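You operate a simulated robot arm through the tools that you are given. There is no shell and no other tool.

You run a simulated robot arm. Do the job below in one go: nothing can be reset, and whatever is moved stays where it is left.

## Task
Oil the hinge cap and swing the gate till the rust goes.
Fine: put the pad back, leave the gate shut and its catch locked. Set down upright: green oiling pad. A coat counts when it lies all over at full strength: go over it till it gets no stronger.
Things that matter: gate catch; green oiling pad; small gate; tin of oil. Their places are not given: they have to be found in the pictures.

It is judged by the outcome, as a careful person would: the job done as asked, and still so three seconds after it is handed in. It fails if anything else is knocked over, pushed out of place, dropped, spilled or broken. A push-on lid holds only when it is set on centred and level and pressed home; a screw cap is set on level and turned clockwise until tight.

## Robot
A 6-joint arm with a two-finger parallel gripper, fixed in place. Base frame: the origin is on the floor under the middle of its stand, x ahead of it, y to its left, z up; the work surface is at about z = 0.86. Readings come in m, rad, newtons and seconds.
With the tool pointing down near the work surface it reaches from about 0.36 to 0.76 m from the base axis. Its first joint turns from -1.152 to 1.152 rad. Payload 2.45 kg.
Tool frame: the origin (TCP) lies between the finger pads and is the grasp point; the fingertips stand 0.024 m ahead of it; z points along the fingers, y is the line along which they close. Largest opening 0.068 m; finger width 0.017, thickness 0.01; the body of the gripper, 0.04 by 0.07 m, starts 0.041 m behind the TCP.
Orientation is told as [roll, pitch, yaw] about the base's x, y, z axes, in that order, counted from this pose: with the fingers straight down and closing along the base's y, the tool's x points along the base's -x, its y along +y and its z along -z.

## Interface
- The arm moves only by the tool send_rows. Its argument "moves" is a list of rows, each a list of 7 numbers: the turn, a rotation vector about the tool's x, y, z in rad, then the shift along the tool's x, y, z in m, then the opening, from 0 (shut) to 1 (fully open). In form: [[wx, wy, wz, dx, dy, dz, jaw], ...]. A call has 1 to 20 rows; each row is the pose to reach, as a shift and turn from the pose commanded when the call began, along the tool's axes at that moment. Rows are played at 5 a second. More than 0.05 m and 0.15 rad between two rows, or a gripper value outside its range, and nothing of the call is played. Where a pose cannot be reached the arm comes as near as it can. A force on the tool above 40 N (or 10 N above the force at the start of the call, whichever is more), or a blocked arm, ends the call early, and 0.2 s more pass. The fingers move at their own pace (about 0.108 m/s each) and stop on an object; they squeeze with about 34 N. The grip force told is the motor's: it shows also when the fingers shut on nothing. Time passes only in rows, and 0.2 s behind the last, so rows that repeat a pose let the fingers close. It gives the time, the measured TCP pose, the force on the tool (base axes), the opening and the grip force at its end, in the units of the frame above (readings bear some noise), with the torque about the TCP (base axes, N m) and any sound that the robot's microphone picked up.
- Cameras (640 x 400 px; columns grow to the right, rows downward): "scene" is fixed at [0.1759, 0.4377, 1.4476]; the picture's right is [-0.54, -0.84, 0.00], its down [-0.62, 0.40, -0.68] and it looks along [0.57, -0.36, -0.74] (base axes); focal length 357 px, centre (320, 200). "wrist" rides on the gripper at [0.084, 0.011, -0.075] in the tool frame; the picture's right is [-0.13, 0.99, 0.00], its down [-0.60, -0.08, -0.79] and it looks along [-0.79, -0.10, 0.61] (tool axes); focal length 251 px, centre (320, 200).
- grab_frame(camera): a new picture of that camera. The clock stands still meanwhile.
- locate(camera, pixels): for up to 12 pixels [column, row] of the newest picture of that camera ("zoom" is the newest enlarged one), the place [x, y, z] in the base frame of the surface seen there, good to about 0.002 m. The clock stands still meanwhile.
- enlarge(camera, box): a new picture of the part [left, top, right, bottom] of that camera's present view, enlarged. The clock stands still meanwhile.
- sign_off(): hands the job in; it is judged then, once.

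Open the gripper and draw the arm clear of the work before you hand the job in, unless the task says otherwise.

The tools are called as name(argument=value, ...) on one line, values as JSON. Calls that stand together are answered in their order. send_rows: Moves the arm, as the interface text tells. Its arguments: {"type":"object","properties":{"moves":{"type":"array"}},"required":["moves"]} The other tools are called the same way: grab_frame (camera) takes a picture; locate (camera, pixels) gives the place of the surface under pixels of a picture; enlarge (camera, box) takes an enlarged picture of a part of a camera's view; sign_off () hands the job in.

At the start:

```text
time: 0.0
position: [0.3429, 0.3663, 1.2239]
ee_rot: [0.002, 0.0, -0.001]
force: [0.0, 0.5, -0.4]
ft_torque: [0.0, 0.02, 0.02]
gripper_width: 0.0682
gripper_force: 0.1
```

scene: 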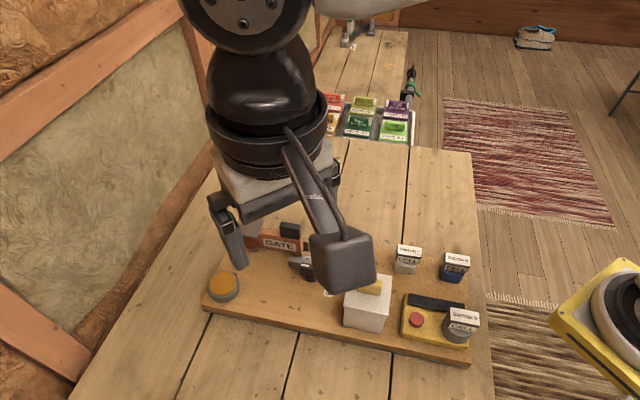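
wrist: 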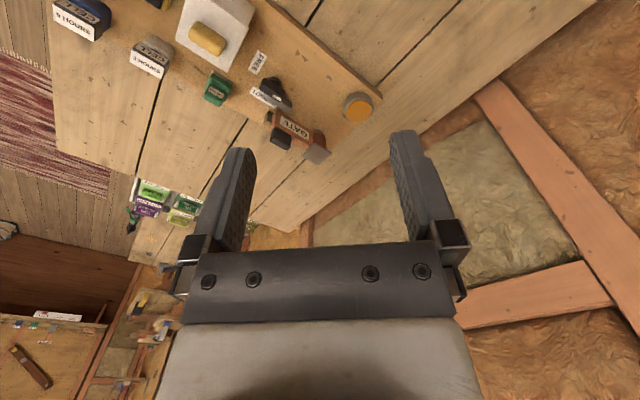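

The scene shows a board with a gate (label GATE at about 280,243), a tin-like orange disc at (223,287), and other objects; the arm blocks some of it. I take enlarged pictures to identify things.

enlarge(camera="wrist", box=[160, 0, 400, 170])

enlarge(camera="scene", box=[190, 200, 490, 380])

```text
2.35 times, centred on (280, 85) of wrist
```

zoom: 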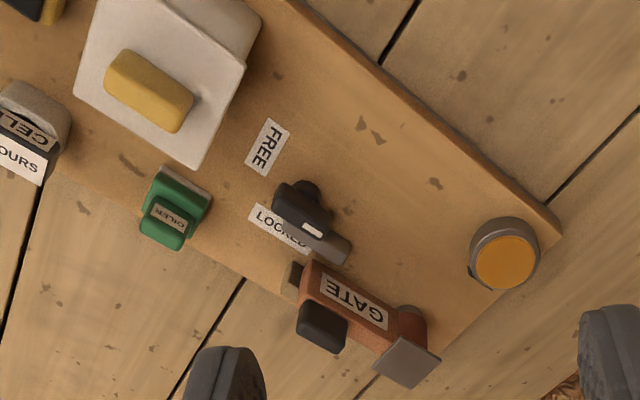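

```text
2.13 times, centred on (340, 290) of scene
```

zoom: 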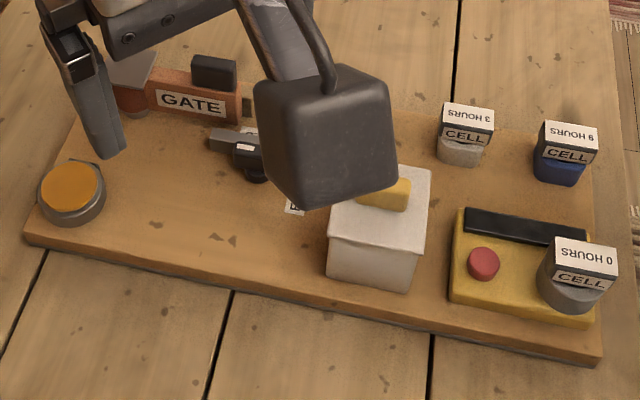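

I see the green pad labelled OILER, the gate with its catch (LOCKED/FREE) and the amber tin. I locate them in the wrist picture.

locate(camera="wrist", pixels=[[214, 98], [208, 88], [281, 138], [294, 128], [318, 138], [317, 155], [277, 100], [288, 105], [273, 84], [357, 108], [262, 63], [265, 96]])

locate(camera="scene", pixels=[[223, 287], [280, 243], [290, 230], [250, 243], [300, 262], [309, 272], [328, 293], [367, 300], [380, 285], [408, 262], [455, 270], [417, 320]])

```text
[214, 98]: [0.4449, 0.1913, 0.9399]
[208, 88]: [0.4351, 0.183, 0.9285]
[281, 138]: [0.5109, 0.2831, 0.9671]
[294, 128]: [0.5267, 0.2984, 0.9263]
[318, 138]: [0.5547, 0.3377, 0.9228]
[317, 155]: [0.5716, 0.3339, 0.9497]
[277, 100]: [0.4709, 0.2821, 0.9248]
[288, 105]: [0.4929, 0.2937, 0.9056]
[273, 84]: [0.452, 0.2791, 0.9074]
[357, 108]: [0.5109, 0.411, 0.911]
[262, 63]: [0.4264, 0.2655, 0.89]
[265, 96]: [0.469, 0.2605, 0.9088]
```

```text
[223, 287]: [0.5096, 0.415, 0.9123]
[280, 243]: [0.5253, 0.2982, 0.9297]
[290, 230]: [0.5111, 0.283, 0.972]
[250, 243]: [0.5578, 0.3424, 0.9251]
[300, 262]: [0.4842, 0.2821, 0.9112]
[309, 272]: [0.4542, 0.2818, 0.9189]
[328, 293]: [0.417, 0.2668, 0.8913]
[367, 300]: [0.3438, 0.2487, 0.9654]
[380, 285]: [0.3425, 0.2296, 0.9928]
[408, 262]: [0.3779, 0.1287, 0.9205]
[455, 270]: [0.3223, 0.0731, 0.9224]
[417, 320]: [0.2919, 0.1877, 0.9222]
```

The parts are located roughly. I move the arm sideways at height so that the scene camera has a free view.

send_rows(moves=[[0, 0, 0, -0.008, -0.045, 0, 1], [0, 0, 0, -0.016, -0.09, 0, 1], [0, 0, 0, -0.024, -0.135, 0, 1], [0, 0, 0, -0.032, -0.18, 0, 1], [0, 0, 0, -0.04, -0.225, 0, 1], [0, 0, 0, -0.048, -0.27, 0, 1], [0, 0, 0, -0.056, -0.315, 0, 1], [0, 0, 0, -0.064, -0.36, 0, 1], [0, 0, 0, -0.072, -0.405, 0, 1], [0, 0, 0, -0.08, -0.45, 0, 1], [0, 0, 0, -0.08, -0.495, 0, 1], [0, 0, 0, -0.08, -0.54, 0, 1]])

grab_frame(camera="scene")

enlarge(camera="scene", box=[200, 190, 400, 315])

```text
time: 2.6
position: [0.4266, -0.1727, 1.2233]
ee_rot: [0.003, 0.001, 0.002]
force: [-0.5, -0.6, 0.2]
ft_torque: [0.04, 0.02, 0.0]
gripper_width: 0.0681
gripper_force: 0.0
```

```text
taken
```

scene: 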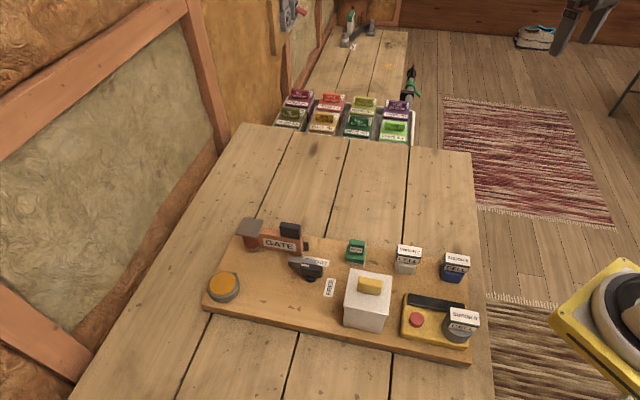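

```text
3.20 times, centred on (300, 252) of scene
```

zoom: 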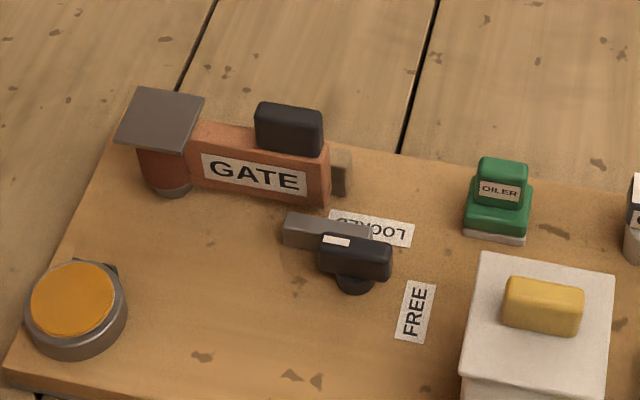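

Now the scene is clear: grey square plate on top of the hinge post (zoom 160,118), gate with black handle (290,128), catch lever (350,255), OILER pad (498,200), tin (75,305). I locate their detailed points.

locate(camera="zoom", pixels=[[118, 143], [138, 90], [204, 98], [184, 150], [160, 118], [262, 108], [318, 115], [290, 110], [257, 145], [320, 152], [340, 165], [328, 200]])

locate(camera="zoom", pixels=[[285, 225], [288, 215], [335, 241], [325, 238], [388, 248], [350, 250], [355, 285], [368, 232], [415, 310], [370, 222], [405, 370], [250, 300]])

locate(camera="zoom", pixels=[[480, 163], [525, 165], [500, 165], [470, 205], [525, 208], [465, 232], [522, 240], [70, 300], [30, 300], [112, 300], [72, 265], [72, 335]])

```text
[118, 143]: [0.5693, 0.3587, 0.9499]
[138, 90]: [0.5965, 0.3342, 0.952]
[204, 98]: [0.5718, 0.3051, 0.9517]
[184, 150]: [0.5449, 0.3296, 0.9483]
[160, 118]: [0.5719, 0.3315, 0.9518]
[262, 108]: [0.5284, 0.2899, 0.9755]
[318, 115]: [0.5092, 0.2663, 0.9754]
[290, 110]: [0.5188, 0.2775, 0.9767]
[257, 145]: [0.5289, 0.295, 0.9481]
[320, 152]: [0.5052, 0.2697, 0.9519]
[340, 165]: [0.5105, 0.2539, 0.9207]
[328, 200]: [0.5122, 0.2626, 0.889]
```

```text
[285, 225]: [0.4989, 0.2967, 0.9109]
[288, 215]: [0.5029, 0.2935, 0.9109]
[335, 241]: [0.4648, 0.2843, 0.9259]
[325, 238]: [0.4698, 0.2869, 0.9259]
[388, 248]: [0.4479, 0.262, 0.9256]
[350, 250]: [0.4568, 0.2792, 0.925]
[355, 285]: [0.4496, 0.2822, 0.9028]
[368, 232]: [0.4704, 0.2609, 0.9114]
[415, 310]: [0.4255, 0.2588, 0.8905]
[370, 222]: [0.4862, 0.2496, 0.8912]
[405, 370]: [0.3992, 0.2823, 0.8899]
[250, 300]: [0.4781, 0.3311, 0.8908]
```

```text
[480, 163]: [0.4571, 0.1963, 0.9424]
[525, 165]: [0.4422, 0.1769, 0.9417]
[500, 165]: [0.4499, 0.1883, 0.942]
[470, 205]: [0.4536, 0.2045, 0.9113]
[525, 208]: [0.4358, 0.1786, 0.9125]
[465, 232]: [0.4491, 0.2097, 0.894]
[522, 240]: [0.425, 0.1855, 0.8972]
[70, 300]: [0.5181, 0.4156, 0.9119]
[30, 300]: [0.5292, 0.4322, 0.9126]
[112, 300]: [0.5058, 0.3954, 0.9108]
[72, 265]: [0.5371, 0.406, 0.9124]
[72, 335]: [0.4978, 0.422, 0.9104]
```

Next, closer looks at the tin, the catch and the pad from the scene camera.

enlarge(camera="scene", box=[195, 260, 255, 305])

enlarge(camera="scene", box=[280, 235, 345, 290])

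enlarge(camera="scene", box=[230, 210, 310, 265])

enlarge(camera="scene", box=[330, 230, 390, 275])

```text
8.89 times, centred on (225, 282) of scene
```

zoom: 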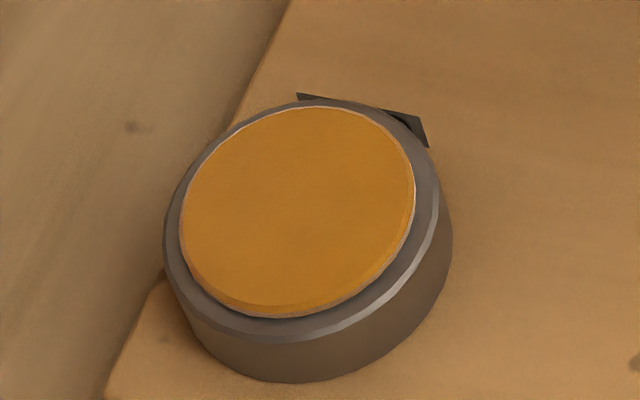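

```text
7.27 times, centred on (312, 262) of scene
```

zoom: 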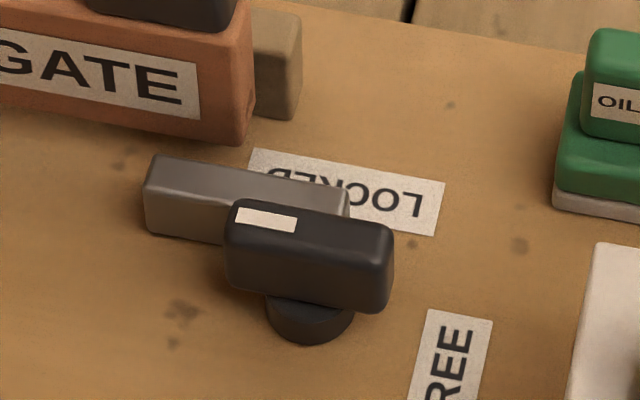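

```text
7.27 times, centred on (270, 238) of scene
```

zoom: 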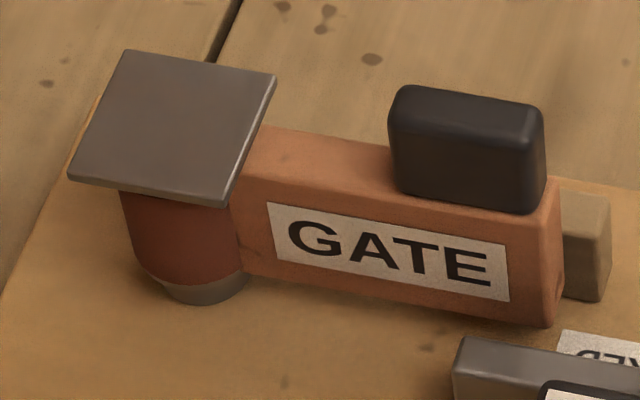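

```text
8.89 times, centred on (360, 252) of scene
```

zoom: 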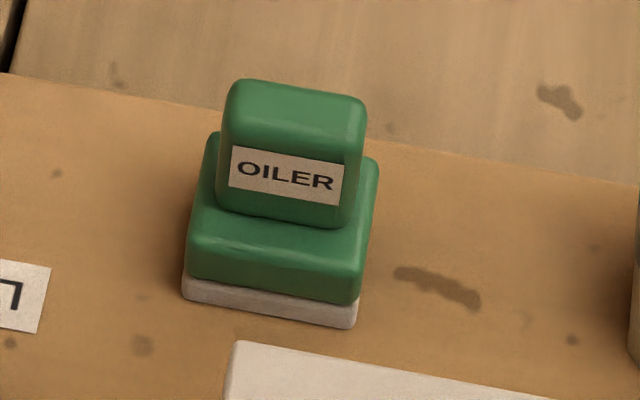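

I check the tin's heights and outline more finely.

enlarge(camera="scene", box=[195, 260, 255, 305])

locate(camera="zoom", pixels=[[300, 210], [170, 240], [190, 240], [425, 190], [408, 190], [300, 326], [300, 306], [290, 112], [300, 104], [305, 97], [420, 140], [330, 360]])

```text
8.89 times, centred on (225, 282) of scene
```

zoom: 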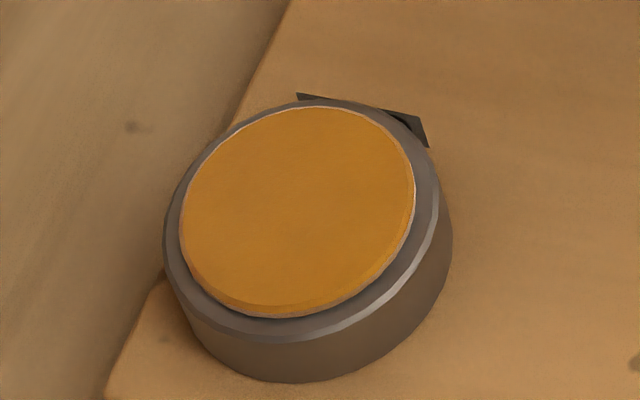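

```text
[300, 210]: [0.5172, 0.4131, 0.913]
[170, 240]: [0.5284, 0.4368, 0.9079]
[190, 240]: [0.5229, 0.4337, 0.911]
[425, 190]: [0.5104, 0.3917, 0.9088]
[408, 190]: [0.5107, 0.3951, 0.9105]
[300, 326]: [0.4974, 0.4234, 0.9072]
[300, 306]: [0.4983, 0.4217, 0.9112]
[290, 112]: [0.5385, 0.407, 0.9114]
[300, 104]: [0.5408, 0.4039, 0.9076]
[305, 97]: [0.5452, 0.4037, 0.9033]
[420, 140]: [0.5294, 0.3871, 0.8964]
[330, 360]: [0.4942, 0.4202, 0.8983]
```

Now the pad's measurements.

enlarge(camera="scene", box=[330, 230, 390, 275])

locate(camera="zoom", pixels=[[240, 84], [350, 102], [362, 112], [227, 108], [345, 128], [294, 104], [192, 240], [355, 272], [374, 170], [207, 150], [185, 292], [354, 324]])

locate(camera="zoom", pixels=[[222, 180], [335, 200], [355, 208], [362, 140], [285, 175], [270, 235], [270, 290], [180, 300], [350, 330], [420, 240], [160, 340], [368, 230]])

```text
8.89 times, centred on (360, 252) of scene
```

zoom: 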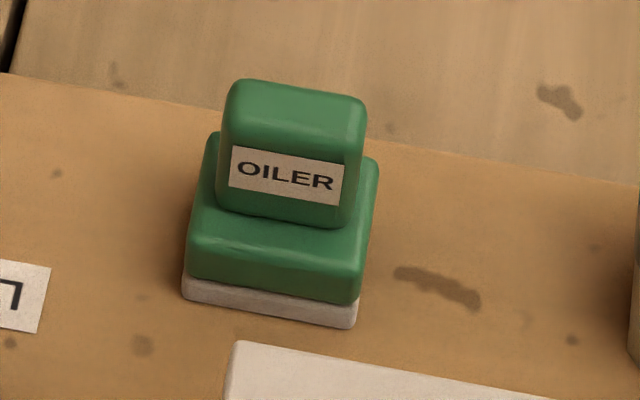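

```text
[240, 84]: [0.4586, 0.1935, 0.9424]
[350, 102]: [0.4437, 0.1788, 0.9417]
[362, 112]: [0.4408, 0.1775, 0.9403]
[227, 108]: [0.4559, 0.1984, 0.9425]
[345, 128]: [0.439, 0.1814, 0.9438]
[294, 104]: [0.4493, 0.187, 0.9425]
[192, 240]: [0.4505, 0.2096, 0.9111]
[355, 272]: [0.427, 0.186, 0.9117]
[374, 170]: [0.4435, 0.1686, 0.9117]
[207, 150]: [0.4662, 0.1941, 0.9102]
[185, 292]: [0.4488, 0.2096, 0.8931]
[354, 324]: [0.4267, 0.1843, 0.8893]
```

```text
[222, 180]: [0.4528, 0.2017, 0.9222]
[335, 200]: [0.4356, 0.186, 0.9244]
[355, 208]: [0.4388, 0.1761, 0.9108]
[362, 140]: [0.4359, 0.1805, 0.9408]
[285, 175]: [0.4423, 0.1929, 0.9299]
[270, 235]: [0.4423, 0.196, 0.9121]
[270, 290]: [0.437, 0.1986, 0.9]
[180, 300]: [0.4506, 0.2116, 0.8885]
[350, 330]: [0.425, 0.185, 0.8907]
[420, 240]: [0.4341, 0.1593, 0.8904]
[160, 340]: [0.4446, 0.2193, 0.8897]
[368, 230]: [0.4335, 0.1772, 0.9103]
```

I move the wrist camera for a close top view of the catch and gate.

send_rows(moves=[[0, 0, 0, 0.0055, 0.0394, 0.0086, 1], [0, 0, 0, 0.0111, 0.0788, 0.0172, 1], [0, 0, 0, 0.0166, 0.1182, 0.0258, 1], [0, 0, 0, 0.0222, 0.1576, 0.0344, 1], [0, 0, 0, 0.0277, 0.197, 0.043, 1], [0, 0, 0, 0.0333, 0.2364, 0.0516, 1], [0, 0, 0, 0.0388, 0.2757, 0.0602, 1], [0, 0, 0, 0.0444, 0.3151, 0.0689, 1], [0, 0, 0, 0.0499, 0.3545, 0.0775, 1], [0, 0, 0, 0.0555, 0.3939, 0.0861, 1], [0, 0, 0, 0.061, 0.4333, 0.0947, 1], [0, 0, 0, 0.0666, 0.4727, 0.1033, 1]])

grab_frame(camera="wrist")

enlarge(camera="wrist", box=[230, 50, 390, 150])

```text
time: 5.2
position: [0.3562, 0.2999, 1.1192]
ee_rot: [0.001, 0.0, 0.001]
force: [-0.9, -0.3, -0.2]
ft_torque: [0.01, 0.02, 0.01]
gripper_width: 0.068
gripper_force: 0.0
```

```text
taken
```

wrist: 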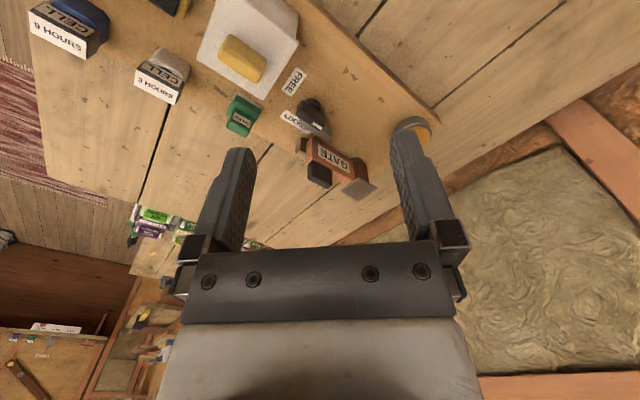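

```text
4.00 times, centred on (310, 100) of wrist
```

zoom: 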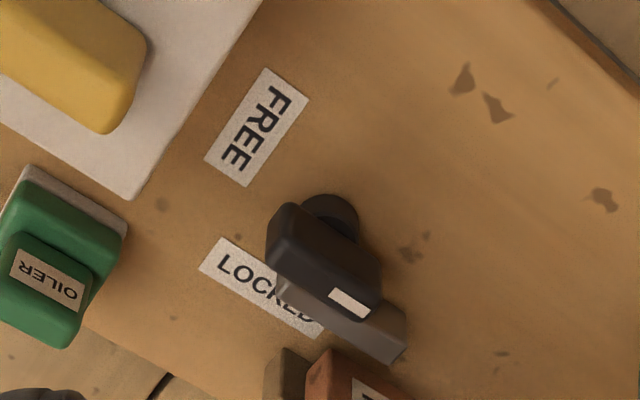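

I locate the catch lever's top face, mark, tongue and pivot in this zoom.

locate(camera="zoom", pixels=[[285, 210], [380, 280], [272, 258], [365, 315], [325, 265], [350, 303], [405, 325], [390, 358], [370, 340], [285, 290], [330, 205], [345, 225]])

locate(camera="zoom", pixels=[[265, 320], [215, 255], [222, 240], [318, 332], [270, 70], [308, 98], [205, 158], [245, 185], [290, 360], [335, 360], [290, 210], [370, 270]])

```text
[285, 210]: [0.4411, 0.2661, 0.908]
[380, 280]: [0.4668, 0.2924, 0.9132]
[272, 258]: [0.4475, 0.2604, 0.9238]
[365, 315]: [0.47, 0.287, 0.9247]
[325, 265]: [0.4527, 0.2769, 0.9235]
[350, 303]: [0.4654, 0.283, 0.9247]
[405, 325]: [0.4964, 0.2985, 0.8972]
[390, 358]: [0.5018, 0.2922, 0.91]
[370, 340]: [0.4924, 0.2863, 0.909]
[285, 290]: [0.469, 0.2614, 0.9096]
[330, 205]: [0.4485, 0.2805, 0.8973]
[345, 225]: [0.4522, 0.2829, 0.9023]
```

```text
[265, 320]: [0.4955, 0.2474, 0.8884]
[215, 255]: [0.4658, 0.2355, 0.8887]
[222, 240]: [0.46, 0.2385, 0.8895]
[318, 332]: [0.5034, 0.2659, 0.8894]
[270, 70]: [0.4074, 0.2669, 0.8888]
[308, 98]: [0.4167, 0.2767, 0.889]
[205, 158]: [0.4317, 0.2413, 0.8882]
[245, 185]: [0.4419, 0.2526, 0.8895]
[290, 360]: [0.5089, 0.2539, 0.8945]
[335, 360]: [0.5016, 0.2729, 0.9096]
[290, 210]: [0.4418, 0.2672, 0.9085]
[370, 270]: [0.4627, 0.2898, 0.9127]
```

The catch is a turn handle parallel to the gate with its tongue in front of the gate tip; the pad's grip block lies along the board's long axis at about (0.448, 0.189). I move above the pad with the tool yawed about 0.80 rad.

send_rows(moves=[[0, 0, -0.134, -0.0153, -0.0185, 0.0115, 1], [0, 0, -0.268, -0.0306, -0.037, 0.023, 1], [0, 0, -0.402, -0.0459, -0.0555, 0.0346, 1], [0, 0, -0.536, -0.0612, -0.074, 0.0461, 1], [0, 0, -0.67, -0.0765, -0.0925, 0.0577, 1], [0, 0, -0.803, -0.0918, -0.1109, 0.0692, 1], [0, 0, -0.803, -0.0918, -0.1109, 0.0692, 1]])

grab_frame(camera="wrist")

enlarge(camera="scene", box=[300, 180, 420, 280])

```text
time: 6.8
position: [0.4487, 0.1909, 1.0506]
ee_rot: [0.002, -0.002, 0.804]
force: [0.4, 0.2, -0.6]
ft_torque: [0.01, -0.02, 0.03]
gripper_width: 0.0683
gripper_force: 0.0
```

```text
taken
```

wrist: 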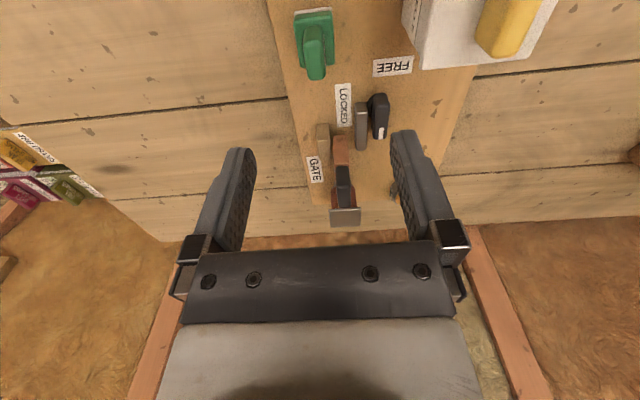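

```text
4.00 times, centred on (360, 230) of scene
```

zoom: 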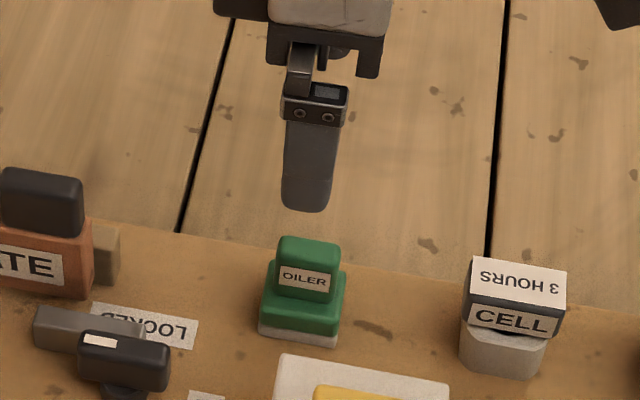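

The wrist view now looks along the board axis; I enlarge it to measure the pad grip and the catch accurately.

enlarge(camera="wrist", box=[270, 0, 430, 110])

locate(camera="zoom", pixels=[[125, 130], [165, 120], [150, 105], [150, 190], [100, 50], [245, 45], [112, 215], [165, 260], [180, 300], [195, 230], [195, 140], [230, 200]])

```text
3.64 times, centred on (350, 55) of wrist
```

zoom: 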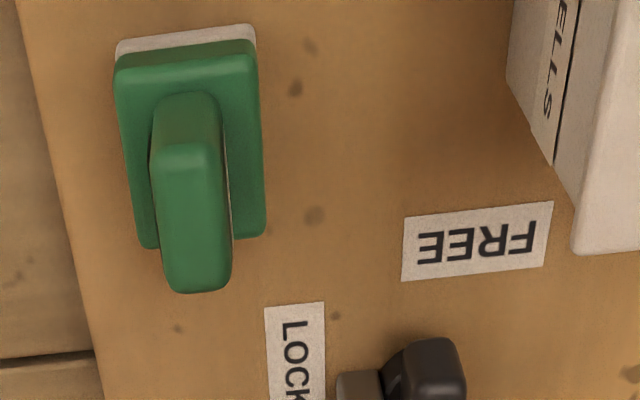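

```text
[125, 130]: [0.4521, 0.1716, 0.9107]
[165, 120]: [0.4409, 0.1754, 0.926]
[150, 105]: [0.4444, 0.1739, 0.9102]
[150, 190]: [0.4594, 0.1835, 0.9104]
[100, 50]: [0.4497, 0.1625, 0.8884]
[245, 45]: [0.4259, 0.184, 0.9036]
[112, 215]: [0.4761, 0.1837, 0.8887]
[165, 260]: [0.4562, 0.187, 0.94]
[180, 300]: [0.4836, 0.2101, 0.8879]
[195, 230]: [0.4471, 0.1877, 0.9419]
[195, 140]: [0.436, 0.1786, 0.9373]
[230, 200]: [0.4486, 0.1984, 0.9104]
```

I measure the grip block's top edges.

locate(camera="zoom", pixels=[[162, 170], [170, 270], [205, 165], [230, 265], [180, 155], [198, 285], [160, 200], [222, 215], [128, 240], [260, 230], [118, 70], [252, 60]])

```text
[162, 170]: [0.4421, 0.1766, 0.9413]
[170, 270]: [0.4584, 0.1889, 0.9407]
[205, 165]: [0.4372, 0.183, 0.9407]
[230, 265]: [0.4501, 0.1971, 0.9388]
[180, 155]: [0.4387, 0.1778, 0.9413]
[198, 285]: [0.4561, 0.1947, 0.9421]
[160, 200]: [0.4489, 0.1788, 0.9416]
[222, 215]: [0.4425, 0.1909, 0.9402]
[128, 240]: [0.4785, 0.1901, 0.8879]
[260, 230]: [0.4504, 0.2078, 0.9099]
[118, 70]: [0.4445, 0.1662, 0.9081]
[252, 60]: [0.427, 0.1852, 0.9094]
```

Pad grip centre is about (0.4472, 0.188), top z 0.942, base top 0.911. I lower with the jaws part open to TCP z≈0.939 and close.

send_rows(moves=[[0, 0, 0.013, 0.002, 0.0005, 0.03, 0.6], [0, 0, 0.013, 0.0023, 0.0005, 0.06, 0.6], [0, 0, 0.013, 0.0023, 0.0005, 0.085, 0.6], [0, 0, 0.013, 0.0023, 0.0005, 0.1, 0.6], [0, 0, 0.013, 0.0023, 0.0005, 0.108, 0.6], [0, 0, 0.013, 0.0023, 0.0005, 0.1115, 0.6]])

enlarge(camera="scene", box=[310, 190, 410, 280])

grab_frame(camera="wrist")

```text
time: 8.2
position: [0.4446, 0.1886, 0.9406]
ee_rot: [0.002, 0.001, 0.791]
force: [0.2, 0.6, -0.2]
ft_torque: [-0.02, 0.01, 0.01]
gripper_width: 0.0408
gripper_force: 0.0
```

```text
4.44 times, centred on (360, 235) of scene
```

zoom: 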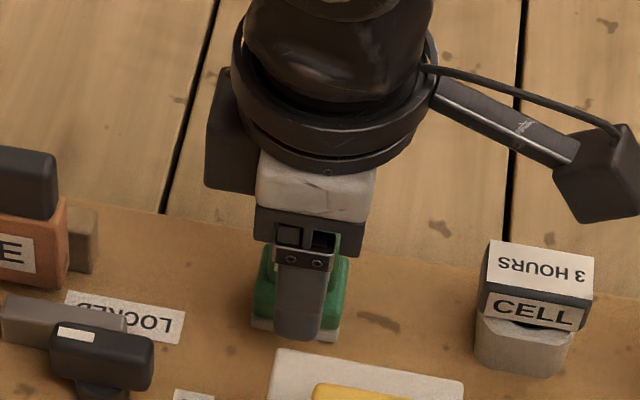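

```text
taken
```

wrist: 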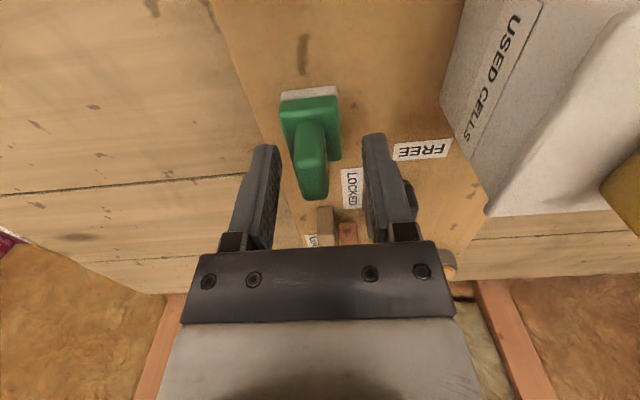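

The pad's grip is between the fingers. I close the jaws gradually on it.

send_rows(moves=[[0, 0, 0, 0, 0, 0, 0.4], [0, 0, 0, 0, 0, 0, 0.3], [0, 0, 0, 0, 0, 0, 0.25], [0, 0, 0, 0, 0, 0, 0.2], [0, 0, 0, 0, 0, 0, 0.1], [0, 0, 0, 0, 0, 0, 0.0], [0, 0, 0, 0, 0, 0, 0.0], [0, 0, 0, 0, 0, 0, 0.0]])

enlarge(camera="scene", box=[310, 190, 410, 280])

grab_frame(camera="wrist")

```text
time: 10.0
position: [0.4448, 0.1892, 0.9407]
ee_rot: [0.001, -0.002, 0.792]
force: [1.1, -0.6, 0.4]
ft_torque: [0.02, 0.0, -0.01]
gripper_width: 0.0129
gripper_force: 33.3
```

```text
4.44 times, centred on (360, 235) of scene
```

zoom: 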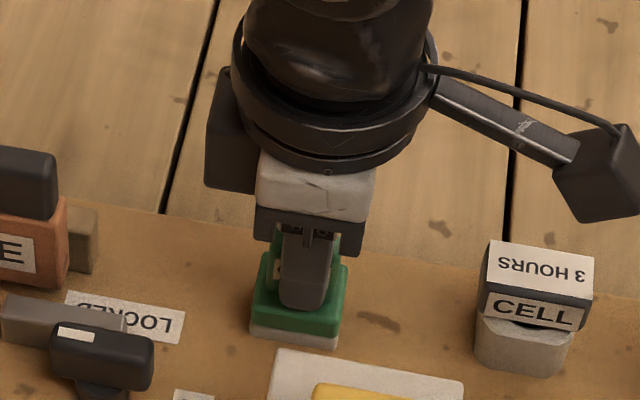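

```text
taken
```

wrist: 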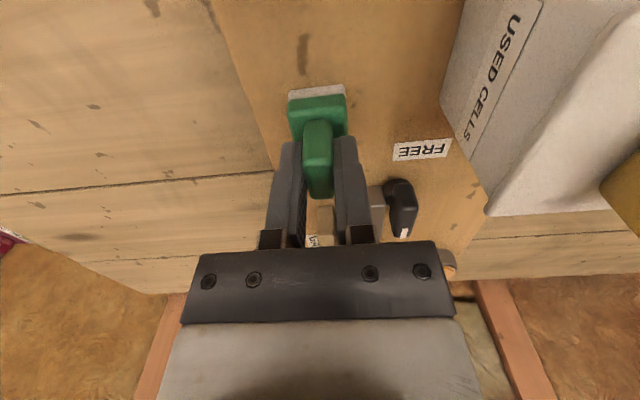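

Grip width 0.0129 m at 33 N: the pad is held. I lift it straight up and check it.

send_rows(moves=[[0, 0, 0, 0, 0, -0.01, 0], [0, 0, 0, 0, 0, -0.04, 0], [0, 0, 0, 0, 0, -0.075, 0], [0, 0, 0, 0, 0, -0.11, 0], [0, 0, 0, 0, 0, -0.13, 0], [0, 0, 0, 0, 0, -0.13, 0]])

enlarge(camera="scene", box=[310, 130, 410, 220])

grab_frame(camera="wrist")

```text
time: 11.4
position: [0.4452, 0.1901, 1.0693]
ee_rot: [0.002, 0.0, 0.791]
force: [-0.6, -0.4, -0.4]
ft_torque: [-0.01, 0.02, 0.02]
gripper_width: 0.013
gripper_force: 33.0
```

```text
4.44 times, centred on (360, 175) of scene
```

zoom: 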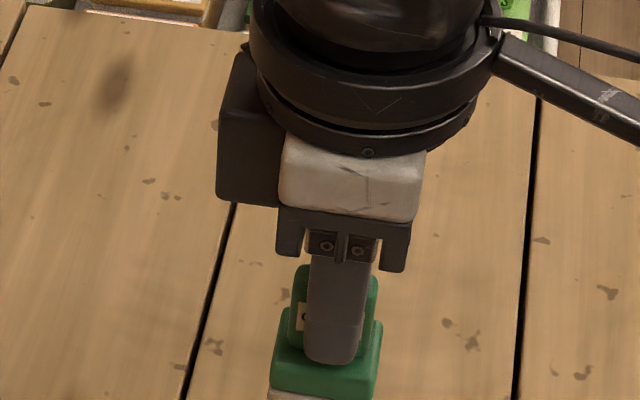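

```text
taken
```

wrist: 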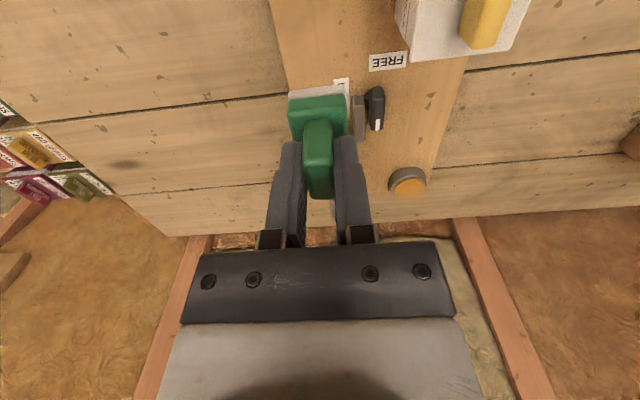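

The pad is held level. I measure its base's place relative to the TCP.

enlarge(camera="scene", box=[330, 180, 390, 230])

locate(camera="zoom", pixels=[[240, 205], [400, 215], [402, 300], [232, 290], [228, 298], [395, 318], [310, 255], [250, 100], [400, 130], [412, 210], [245, 205], [320, 290]])

```text
8.00 times, centred on (360, 205) of scene
```

zoom: 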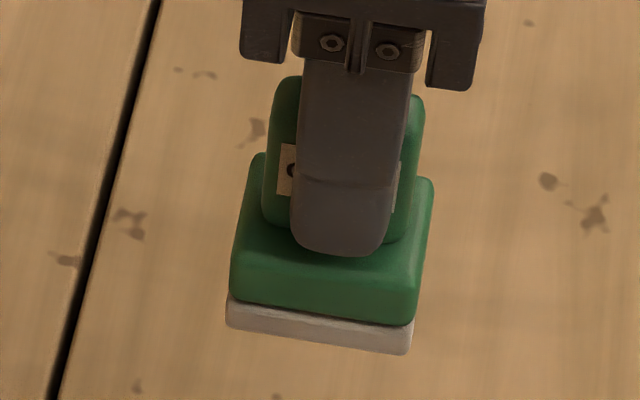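

```text
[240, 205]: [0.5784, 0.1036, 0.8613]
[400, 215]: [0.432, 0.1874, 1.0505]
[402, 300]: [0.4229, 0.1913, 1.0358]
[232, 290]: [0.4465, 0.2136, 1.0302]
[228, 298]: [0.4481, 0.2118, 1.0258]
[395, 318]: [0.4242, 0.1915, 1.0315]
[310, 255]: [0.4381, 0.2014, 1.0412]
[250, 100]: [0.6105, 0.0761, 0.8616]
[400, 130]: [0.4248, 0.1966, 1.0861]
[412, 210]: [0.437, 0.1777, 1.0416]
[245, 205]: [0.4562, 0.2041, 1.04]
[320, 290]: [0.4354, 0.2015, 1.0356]
```

The pad is centred on the TCP within a few mm, its underside about 0.052 m below it. I carry it over the tin at (0.5176, 0.4143) at height.

send_rows(moves=[[0, 0, 0, -0.0352, 0.0178, 0, 0], [0, 0, 0, -0.0703, 0.0356, 0, 0], [0, 0, 0, -0.1055, 0.0535, 0, 0], [0, 0, 0, -0.1406, 0.0713, 0, 0], [0, 0, 0, -0.1758, 0.0891, 0, 0], [0, 0, 0, -0.2109, 0.1069, 0, 0], [0, 0, 0, -0.2109, 0.1069, 0, 0]])

enlarge(camera="scene", box=[170, 180, 290, 310])

grab_frame(camera="wrist")

```text
time: 13.0
position: [0.5179, 0.4106, 1.0668]
ee_rot: [0.0, 0.0, 0.79]
force: [0.5, 0.1, -0.3]
ft_torque: [-0.01, -0.04, 0.02]
gripper_width: 0.0132
gripper_force: 32.8
```

```text
3.08 times, centred on (230, 245) of scene
```

zoom: 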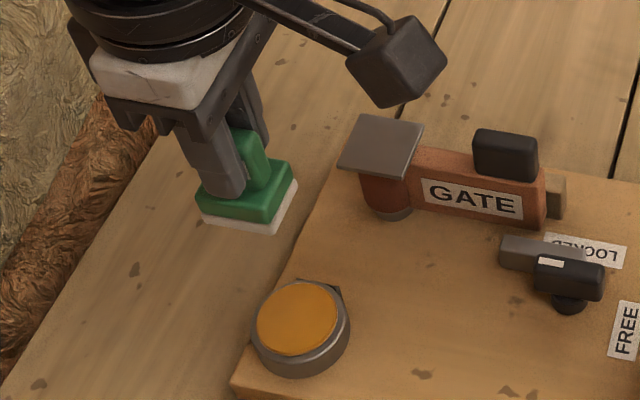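

```text
taken
```

wrist: 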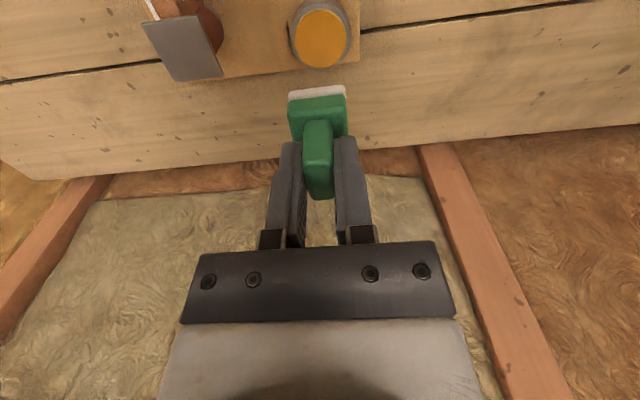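

I locate pad corners and tin edge in this zoom to check the alignment.

locate(camera="zoom", pixels=[[199, 195], [199, 222], [272, 232], [297, 185], [270, 215], [290, 172], [222, 165], [297, 318], [258, 318], [337, 318], [297, 285], [297, 352]])

```text
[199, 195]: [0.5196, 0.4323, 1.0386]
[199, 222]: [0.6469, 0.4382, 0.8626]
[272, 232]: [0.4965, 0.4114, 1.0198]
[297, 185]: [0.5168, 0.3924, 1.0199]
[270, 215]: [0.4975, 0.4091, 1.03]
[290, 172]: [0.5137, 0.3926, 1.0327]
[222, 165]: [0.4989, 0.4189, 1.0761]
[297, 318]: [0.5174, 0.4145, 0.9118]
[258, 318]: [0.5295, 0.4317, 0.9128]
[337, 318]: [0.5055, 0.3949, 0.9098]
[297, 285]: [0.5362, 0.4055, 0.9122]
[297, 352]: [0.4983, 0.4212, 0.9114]
```

Pad centre (0.518, 0.412) versus tin centre (0.5174, 0.4134): a small correction. I lower to just above the oil.

send_rows(moves=[[0, 0, 0, -0.0006, 0.0014, 0.03, 0], [0, 0, 0, -0.0006, 0.0014, 0.06, 0], [0, 0, 0, -0.0006, 0.0014, 0.08, 0], [0, 0, 0, -0.0006, 0.0014, 0.092, 0], [0, 0, 0, -0.0006, 0.0014, 0.097, 0], [0, 0, 0, -0.0006, 0.0014, 0.099, 0]])

enlarge(camera="scene", box=[180, 225, 270, 310])

```text
time: 14.4
position: [0.5174, 0.415, 0.9705]
ee_rot: [0.003, 0.001, 0.791]
force: [0.4, -0.3, -0.4]
ft_torque: [0.0, 0.0, -0.01]
gripper_width: 0.013
gripper_force: 33.1
```

```text
4.71 times, centred on (225, 268) of scene
```

zoom: 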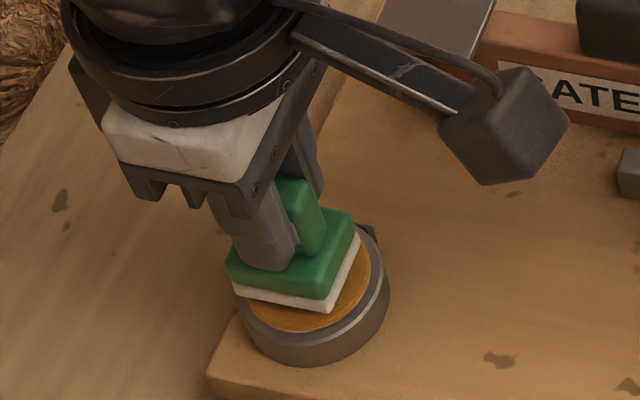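

The pad hovers above the oil, well inside the tin's ring. I press down in 1.5 mm steps, watching the force.

send_rows(moves=[[0, 0, 0, 0, 0, 0.0015, 0], [0, 0, 0, 0, 0, 0.003, 0], [0, 0, 0, 0, 0, 0.0045, 0], [0, 0, 0, 0, 0, 0.006, 0], [0, 0, 0, 0, 0, 0.006, 0]])

```text
time: 15.6
position: [0.5174, 0.4143, 0.9636]
ee_rot: [0.002, -0.001, 0.791]
force: [0.7, 0.0, 0.0]
ft_torque: [0.0, -0.04, -0.02]
gripper_width: 0.0131
gripper_force: 33.3
```

No contact yet at z=0.9636; I continue down a little further.

send_rows(moves=[[0, 0, 0, 0, 0, 0.001, 0], [0, 0, 0, 0, 0, 0.002, 0], [0, 0, 0, 0, 0, 0.002, 0]])

```text
time: 16.4
position: [0.5175, 0.4154, 0.9623]
ee_rot: [0.001, -0.002, 0.791]
force: [-1.7, -1.5, 6.7]
ft_torque: [-0.08, 0.13, -0.01]
gripper_width: 0.0128
gripper_force: 33.3
```

Contact at z≈0.9623 with about 7 N. I dwell and rub a few millimetres each way to load the whole pad.

send_rows(moves=[[0, 0, 0, 0, 0, 0.0005, 0], [0, 0, 0, 0.0015, 0, 0.0005, 0], [0, 0, 0, 0.003, 0, 0.0005, 0], [0, 0, 0, 0.0015, 0, 0.0005, 0], [0, 0, 0, 0, 0, 0.0005, 0], [0, 0, 0, -0.0015, 0, 0.0005, 0], [0, 0, 0, -0.003, 0, 0.0005, 0], [0, 0, 0, -0.0015, 0, 0.0005, 0], [0, 0, 0, 0, 0, 0.0005, 0], [0, 0, 0, 0, 0.002, 0.0005, 0], [0, 0, 0, 0, 0, 0.0005, 0], [0, 0, 0, 0, -0.002, 0.0005, 0], [0, 0, 0, 0, 0, 0.0005, 0], [0, 0, 0, 0, 0, 0.0005, 0]])

enlarge(camera="scene", box=[180, 225, 270, 310])

```text
time: 19.4
position: [0.5172, 0.4144, 0.9622]
ee_rot: [0.003, -0.002, 0.79]
force: [-2.8, 4.0, 19.2]
ft_torque: [0.07, 0.2, -0.02]
gripper_width: 0.013
gripper_force: 33.7
```

```text
4.71 times, centred on (225, 268) of scene
```

zoom: 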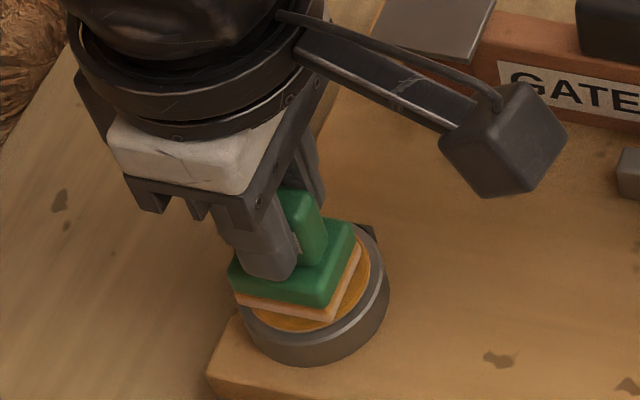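

The pad's edge has taken on the oil colour. I dwell a moment longer at lower force to see whether it gets stronger.

send_rows(moves=[[0, 0, 0, 0, 0, -0.0003, 0], [0, 0, 0, 0.002, 0, -0.0003, 0], [0, 0, 0, 0, 0, -0.0003, 0], [0, 0, 0, -0.002, 0, -0.0003, 0], [0, 0, 0, 0, 0, -0.0003, 0], [0, 0, 0, 0, 0, -0.0003, 0]])

enlarge(camera="scene", box=[180, 225, 270, 310])

```text
time: 20.8
position: [0.5179, 0.4158, 0.9618]
ee_rot: [0.003, -0.003, 0.79]
force: [-0.3, -2.6, 18.8]
ft_torque: [-0.18, -0.02, 0.0]
gripper_width: 0.0129
gripper_force: 33.1
```

```text
4.71 times, centred on (225, 268) of scene
```

zoom: 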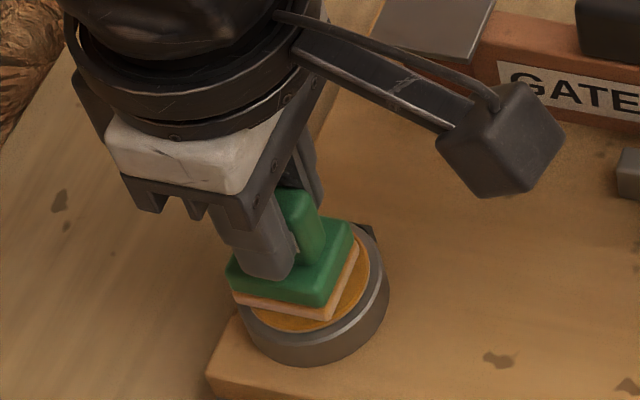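

The colour is unchanged, so the pad is fully loaded. I lift and carry it over the hinge cap at (0.5706, 0.3319).

send_rows(moves=[[0, 0, 0, 0, 0, -0.005, 0], [0, 0, 0, 0, 0, -0.025, 0], [0, 0, 0, 0, 0, -0.055, 0], [0, 0, 0, 0, 0, -0.085, 0], [0, 0, 0, 0.0073, -0.032, -0.085, 0], [0, 0, 0, 0.0145, -0.064, -0.085, 0], [0, 0, 0, 0.0218, -0.0961, -0.085, 0], [0, 0, 0, 0.0218, -0.0961, -0.085, 0]])

enlarge(camera="scene", box=[190, 170, 310, 280])

grab_frame(camera="wrist")

```text
time: 22.6
position: [0.5699, 0.3309, 1.0485]
ee_rot: [0.0, 0.0, 0.792]
force: [0.2, 0.6, -1.2]
ft_torque: [-0.01, 0.01, -0.02]
gripper_width: 0.013
gripper_force: 32.7
```

```text
3.64 times, centred on (250, 225) of scene
```

zoom: 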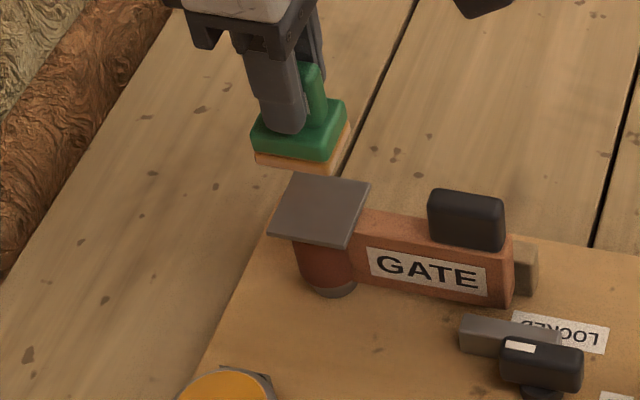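

```text
taken
```

wrist: 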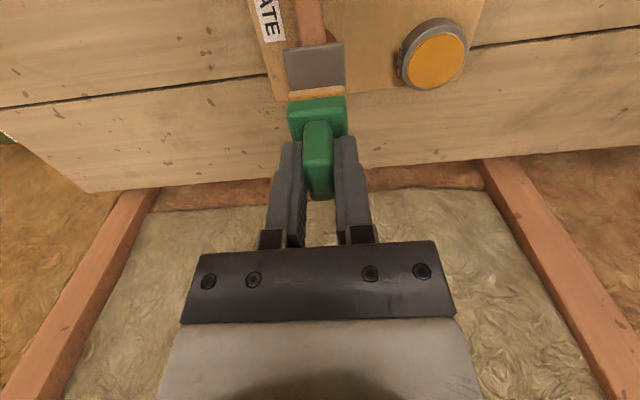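

I measure the cap's corners and the pad's corners again in this zoom.

enlarge(camera="scene", box=[220, 190, 300, 245])

locate(camera="zoom", pixels=[[185, 275], [225, 155], [370, 170], [340, 295], [280, 220], [200, 215], [355, 235], [300, 163], [260, 285], [150, 110], [300, 130], [335, 50]])

```text
7.27 times, centred on (260, 218) of scene
```

zoom: 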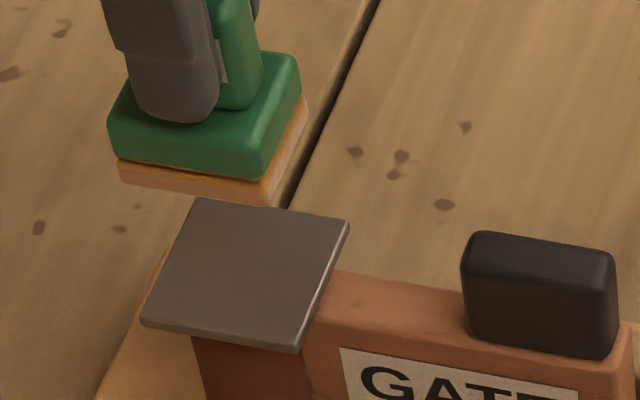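

```text
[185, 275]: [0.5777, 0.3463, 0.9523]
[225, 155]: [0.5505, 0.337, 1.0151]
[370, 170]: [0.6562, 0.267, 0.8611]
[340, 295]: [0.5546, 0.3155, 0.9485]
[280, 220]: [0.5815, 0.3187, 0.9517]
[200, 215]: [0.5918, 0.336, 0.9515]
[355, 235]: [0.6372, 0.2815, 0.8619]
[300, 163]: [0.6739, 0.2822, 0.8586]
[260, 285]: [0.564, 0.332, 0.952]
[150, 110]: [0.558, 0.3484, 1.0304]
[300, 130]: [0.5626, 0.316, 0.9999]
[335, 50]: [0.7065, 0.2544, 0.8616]
```

I pick the cap corners properly in the newest zoom.

locate(camera="zoom", pixels=[[150, 317], [200, 204], [342, 225], [292, 340], [246, 270], [118, 180], [268, 200], [305, 112], [262, 178], [115, 150], [295, 65], [215, 268]])

```text
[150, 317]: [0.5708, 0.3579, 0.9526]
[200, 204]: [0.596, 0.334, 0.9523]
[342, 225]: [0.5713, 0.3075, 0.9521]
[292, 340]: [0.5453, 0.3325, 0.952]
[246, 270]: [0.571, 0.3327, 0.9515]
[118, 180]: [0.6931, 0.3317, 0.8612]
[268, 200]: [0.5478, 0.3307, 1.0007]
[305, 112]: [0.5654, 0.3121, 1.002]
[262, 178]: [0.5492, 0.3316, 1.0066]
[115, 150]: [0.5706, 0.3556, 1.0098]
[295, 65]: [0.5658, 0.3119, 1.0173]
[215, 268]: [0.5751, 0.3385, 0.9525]
```

Cap centre is (0.5709, 0.3330), top z 0.952, aligned at 45°; pad centre is about (0.568, 0.3339). I correct by 3 mm and lower to just above the cap.

send_rows(moves=[[0, 0, 0, -0.0014, -0.0027, 0.015, 0], [0, 0, 0, -0.0014, -0.0027, 0.03, 0], [0, 0, 0, -0.0014, -0.0027, 0.038, 0], [0, 0, 0, -0.0014, -0.0027, 0.042, 0], [0, 0, 0, -0.0014, -0.0027, 0.044, 0], [0, 0, 0, -0.0014, -0.0027, 0.044, 0]])

enlarge(camera="scene", box=[220, 190, 300, 245])

```text
time: 24.0
position: [0.5733, 0.3321, 1.0031]
ee_rot: [0.001, -0.001, 0.791]
force: [0.9, -0.6, -0.6]
ft_torque: [0.03, -0.01, 0.0]
gripper_width: 0.0128
gripper_force: 33.5
```

```text
7.27 times, centred on (260, 218) of scene
```

zoom: 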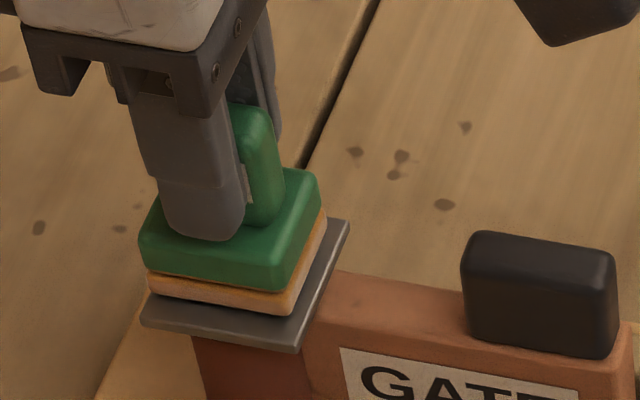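

The pad hovers over the cap. I lower in 0.5 mm steps to touch.

send_rows(moves=[[0, 0, 0, 0, 0, 0.0005, 0], [0, 0, 0, 0, 0, 0.001, 0], [0, 0, 0, 0, 0, 0.001, 0]])

```text
time: 24.8
position: [0.5736, 0.3315, 1.0014]
ee_rot: [0.003, -0.003, 0.789]
force: [-1.7, 1.5, 6.1]
ft_torque: [0.04, 0.02, -0.05]
gripper_width: 0.013
gripper_force: 33.1
```

Contact with about 6 N. I stroke the pad across the cap in a raster, staying near the edges only by about a centimetre.

send_rows(moves=[[0, 0, 0, 0, 0.003, 0.0002, 0], [0, 0, 0, 0, 0.006, 0.0002, 0], [0, 0, 0, 0, 0.009, 0.0002, 0], [0, 0, 0, 0.0025, 0.009, 0.0002, 0], [0, 0, 0, 0.005, 0.009, 0.0002, 0], [0, 0, 0, 0.005, 0.006, 0.0002, 0], [0, 0, 0, 0.005, 0.003, 0.0002, 0], [0, 0, 0, 0.005, 0, 0.0002, 0], [0, 0, 0, 0.005, -0.003, 0.0002, 0], [0, 0, 0, 0.005, -0.006, 0.0002, 0], [0, 0, 0, 0.005, -0.009, 0.0002, 0], [0, 0, 0, 0.0, -0.009, 0.0002, 0], [0, 0, 0, -0.005, -0.009, 0.0002, 0], [0, 0, 0, -0.005, -0.006, 0.0002, 0], [0, 0, 0, -0.005, -0.003, 0.0002, 0], [0, 0, 0, -0.005, 0, 0.0002, 0], [0, 0, 0, -0.005, 0.003, 0.0002, 0], [0, 0, 0, -0.005, 0.006, 0.0002, 0], [0, 0, 0, -0.005, 0.009, 0.0002, 0], [0, 0, 0, 0.0, 0.009, 0.0002, 0]])

enlarge(camera="scene", box=[220, 190, 300, 245])

```text
time: 29.0
position: [0.5671, 0.3389, 1.0007]
ee_rot: [0.004, -0.006, 0.791]
force: [1.5, 6.0, 16.9]
ft_torque: [0.24, -0.12, 0.02]
gripper_width: 0.0132
gripper_force: 33.4
```

```text
7.27 times, centred on (260, 218) of scene
```

zoom: 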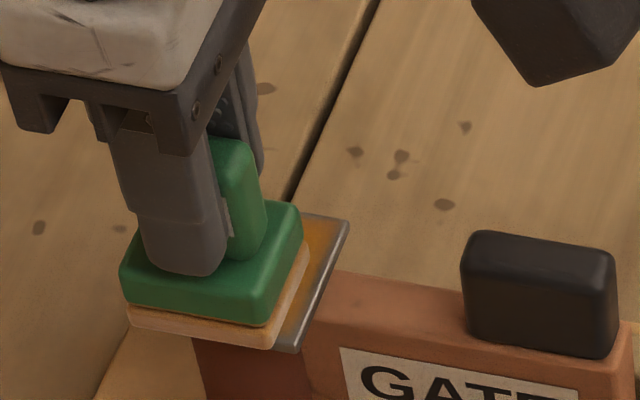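

The cap is turning amber. I lift the pad to see the coat's evenness.

send_rows(moves=[[0, 0, 0, 0, 0, -0.01, 0], [0, 0, 0, 0, 0, -0.04, 0], [0, 0, 0, 0, 0.0, -0.07, 0], [0, 0, 0, 0, 0.0, -0.07, 0]])

enlarge(camera="scene", box=[230, 205, 290, 250])

enlarge(camera="scene", box=[200, 150, 310, 260])

```text
time: 30.0
position: [0.5688, 0.3381, 1.0711]
ee_rot: [0.003, 0.001, 0.791]
force: [0.1, 1.0, 0.1]
ft_torque: [0.02, 0.02, 0.01]
gripper_width: 0.013
gripper_force: 33.4
```

```text
8.89 times, centred on (260, 228) of scene
```

zoom: 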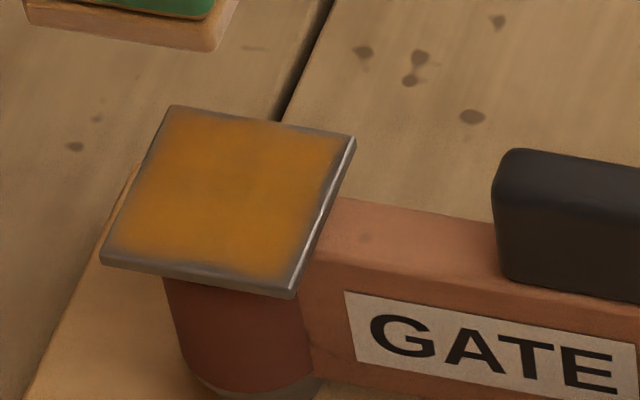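

```text
3.64 times, centred on (255, 205) of scene
```

zoom: 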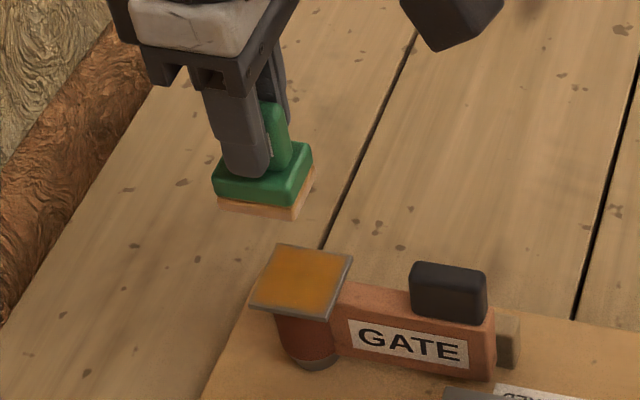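

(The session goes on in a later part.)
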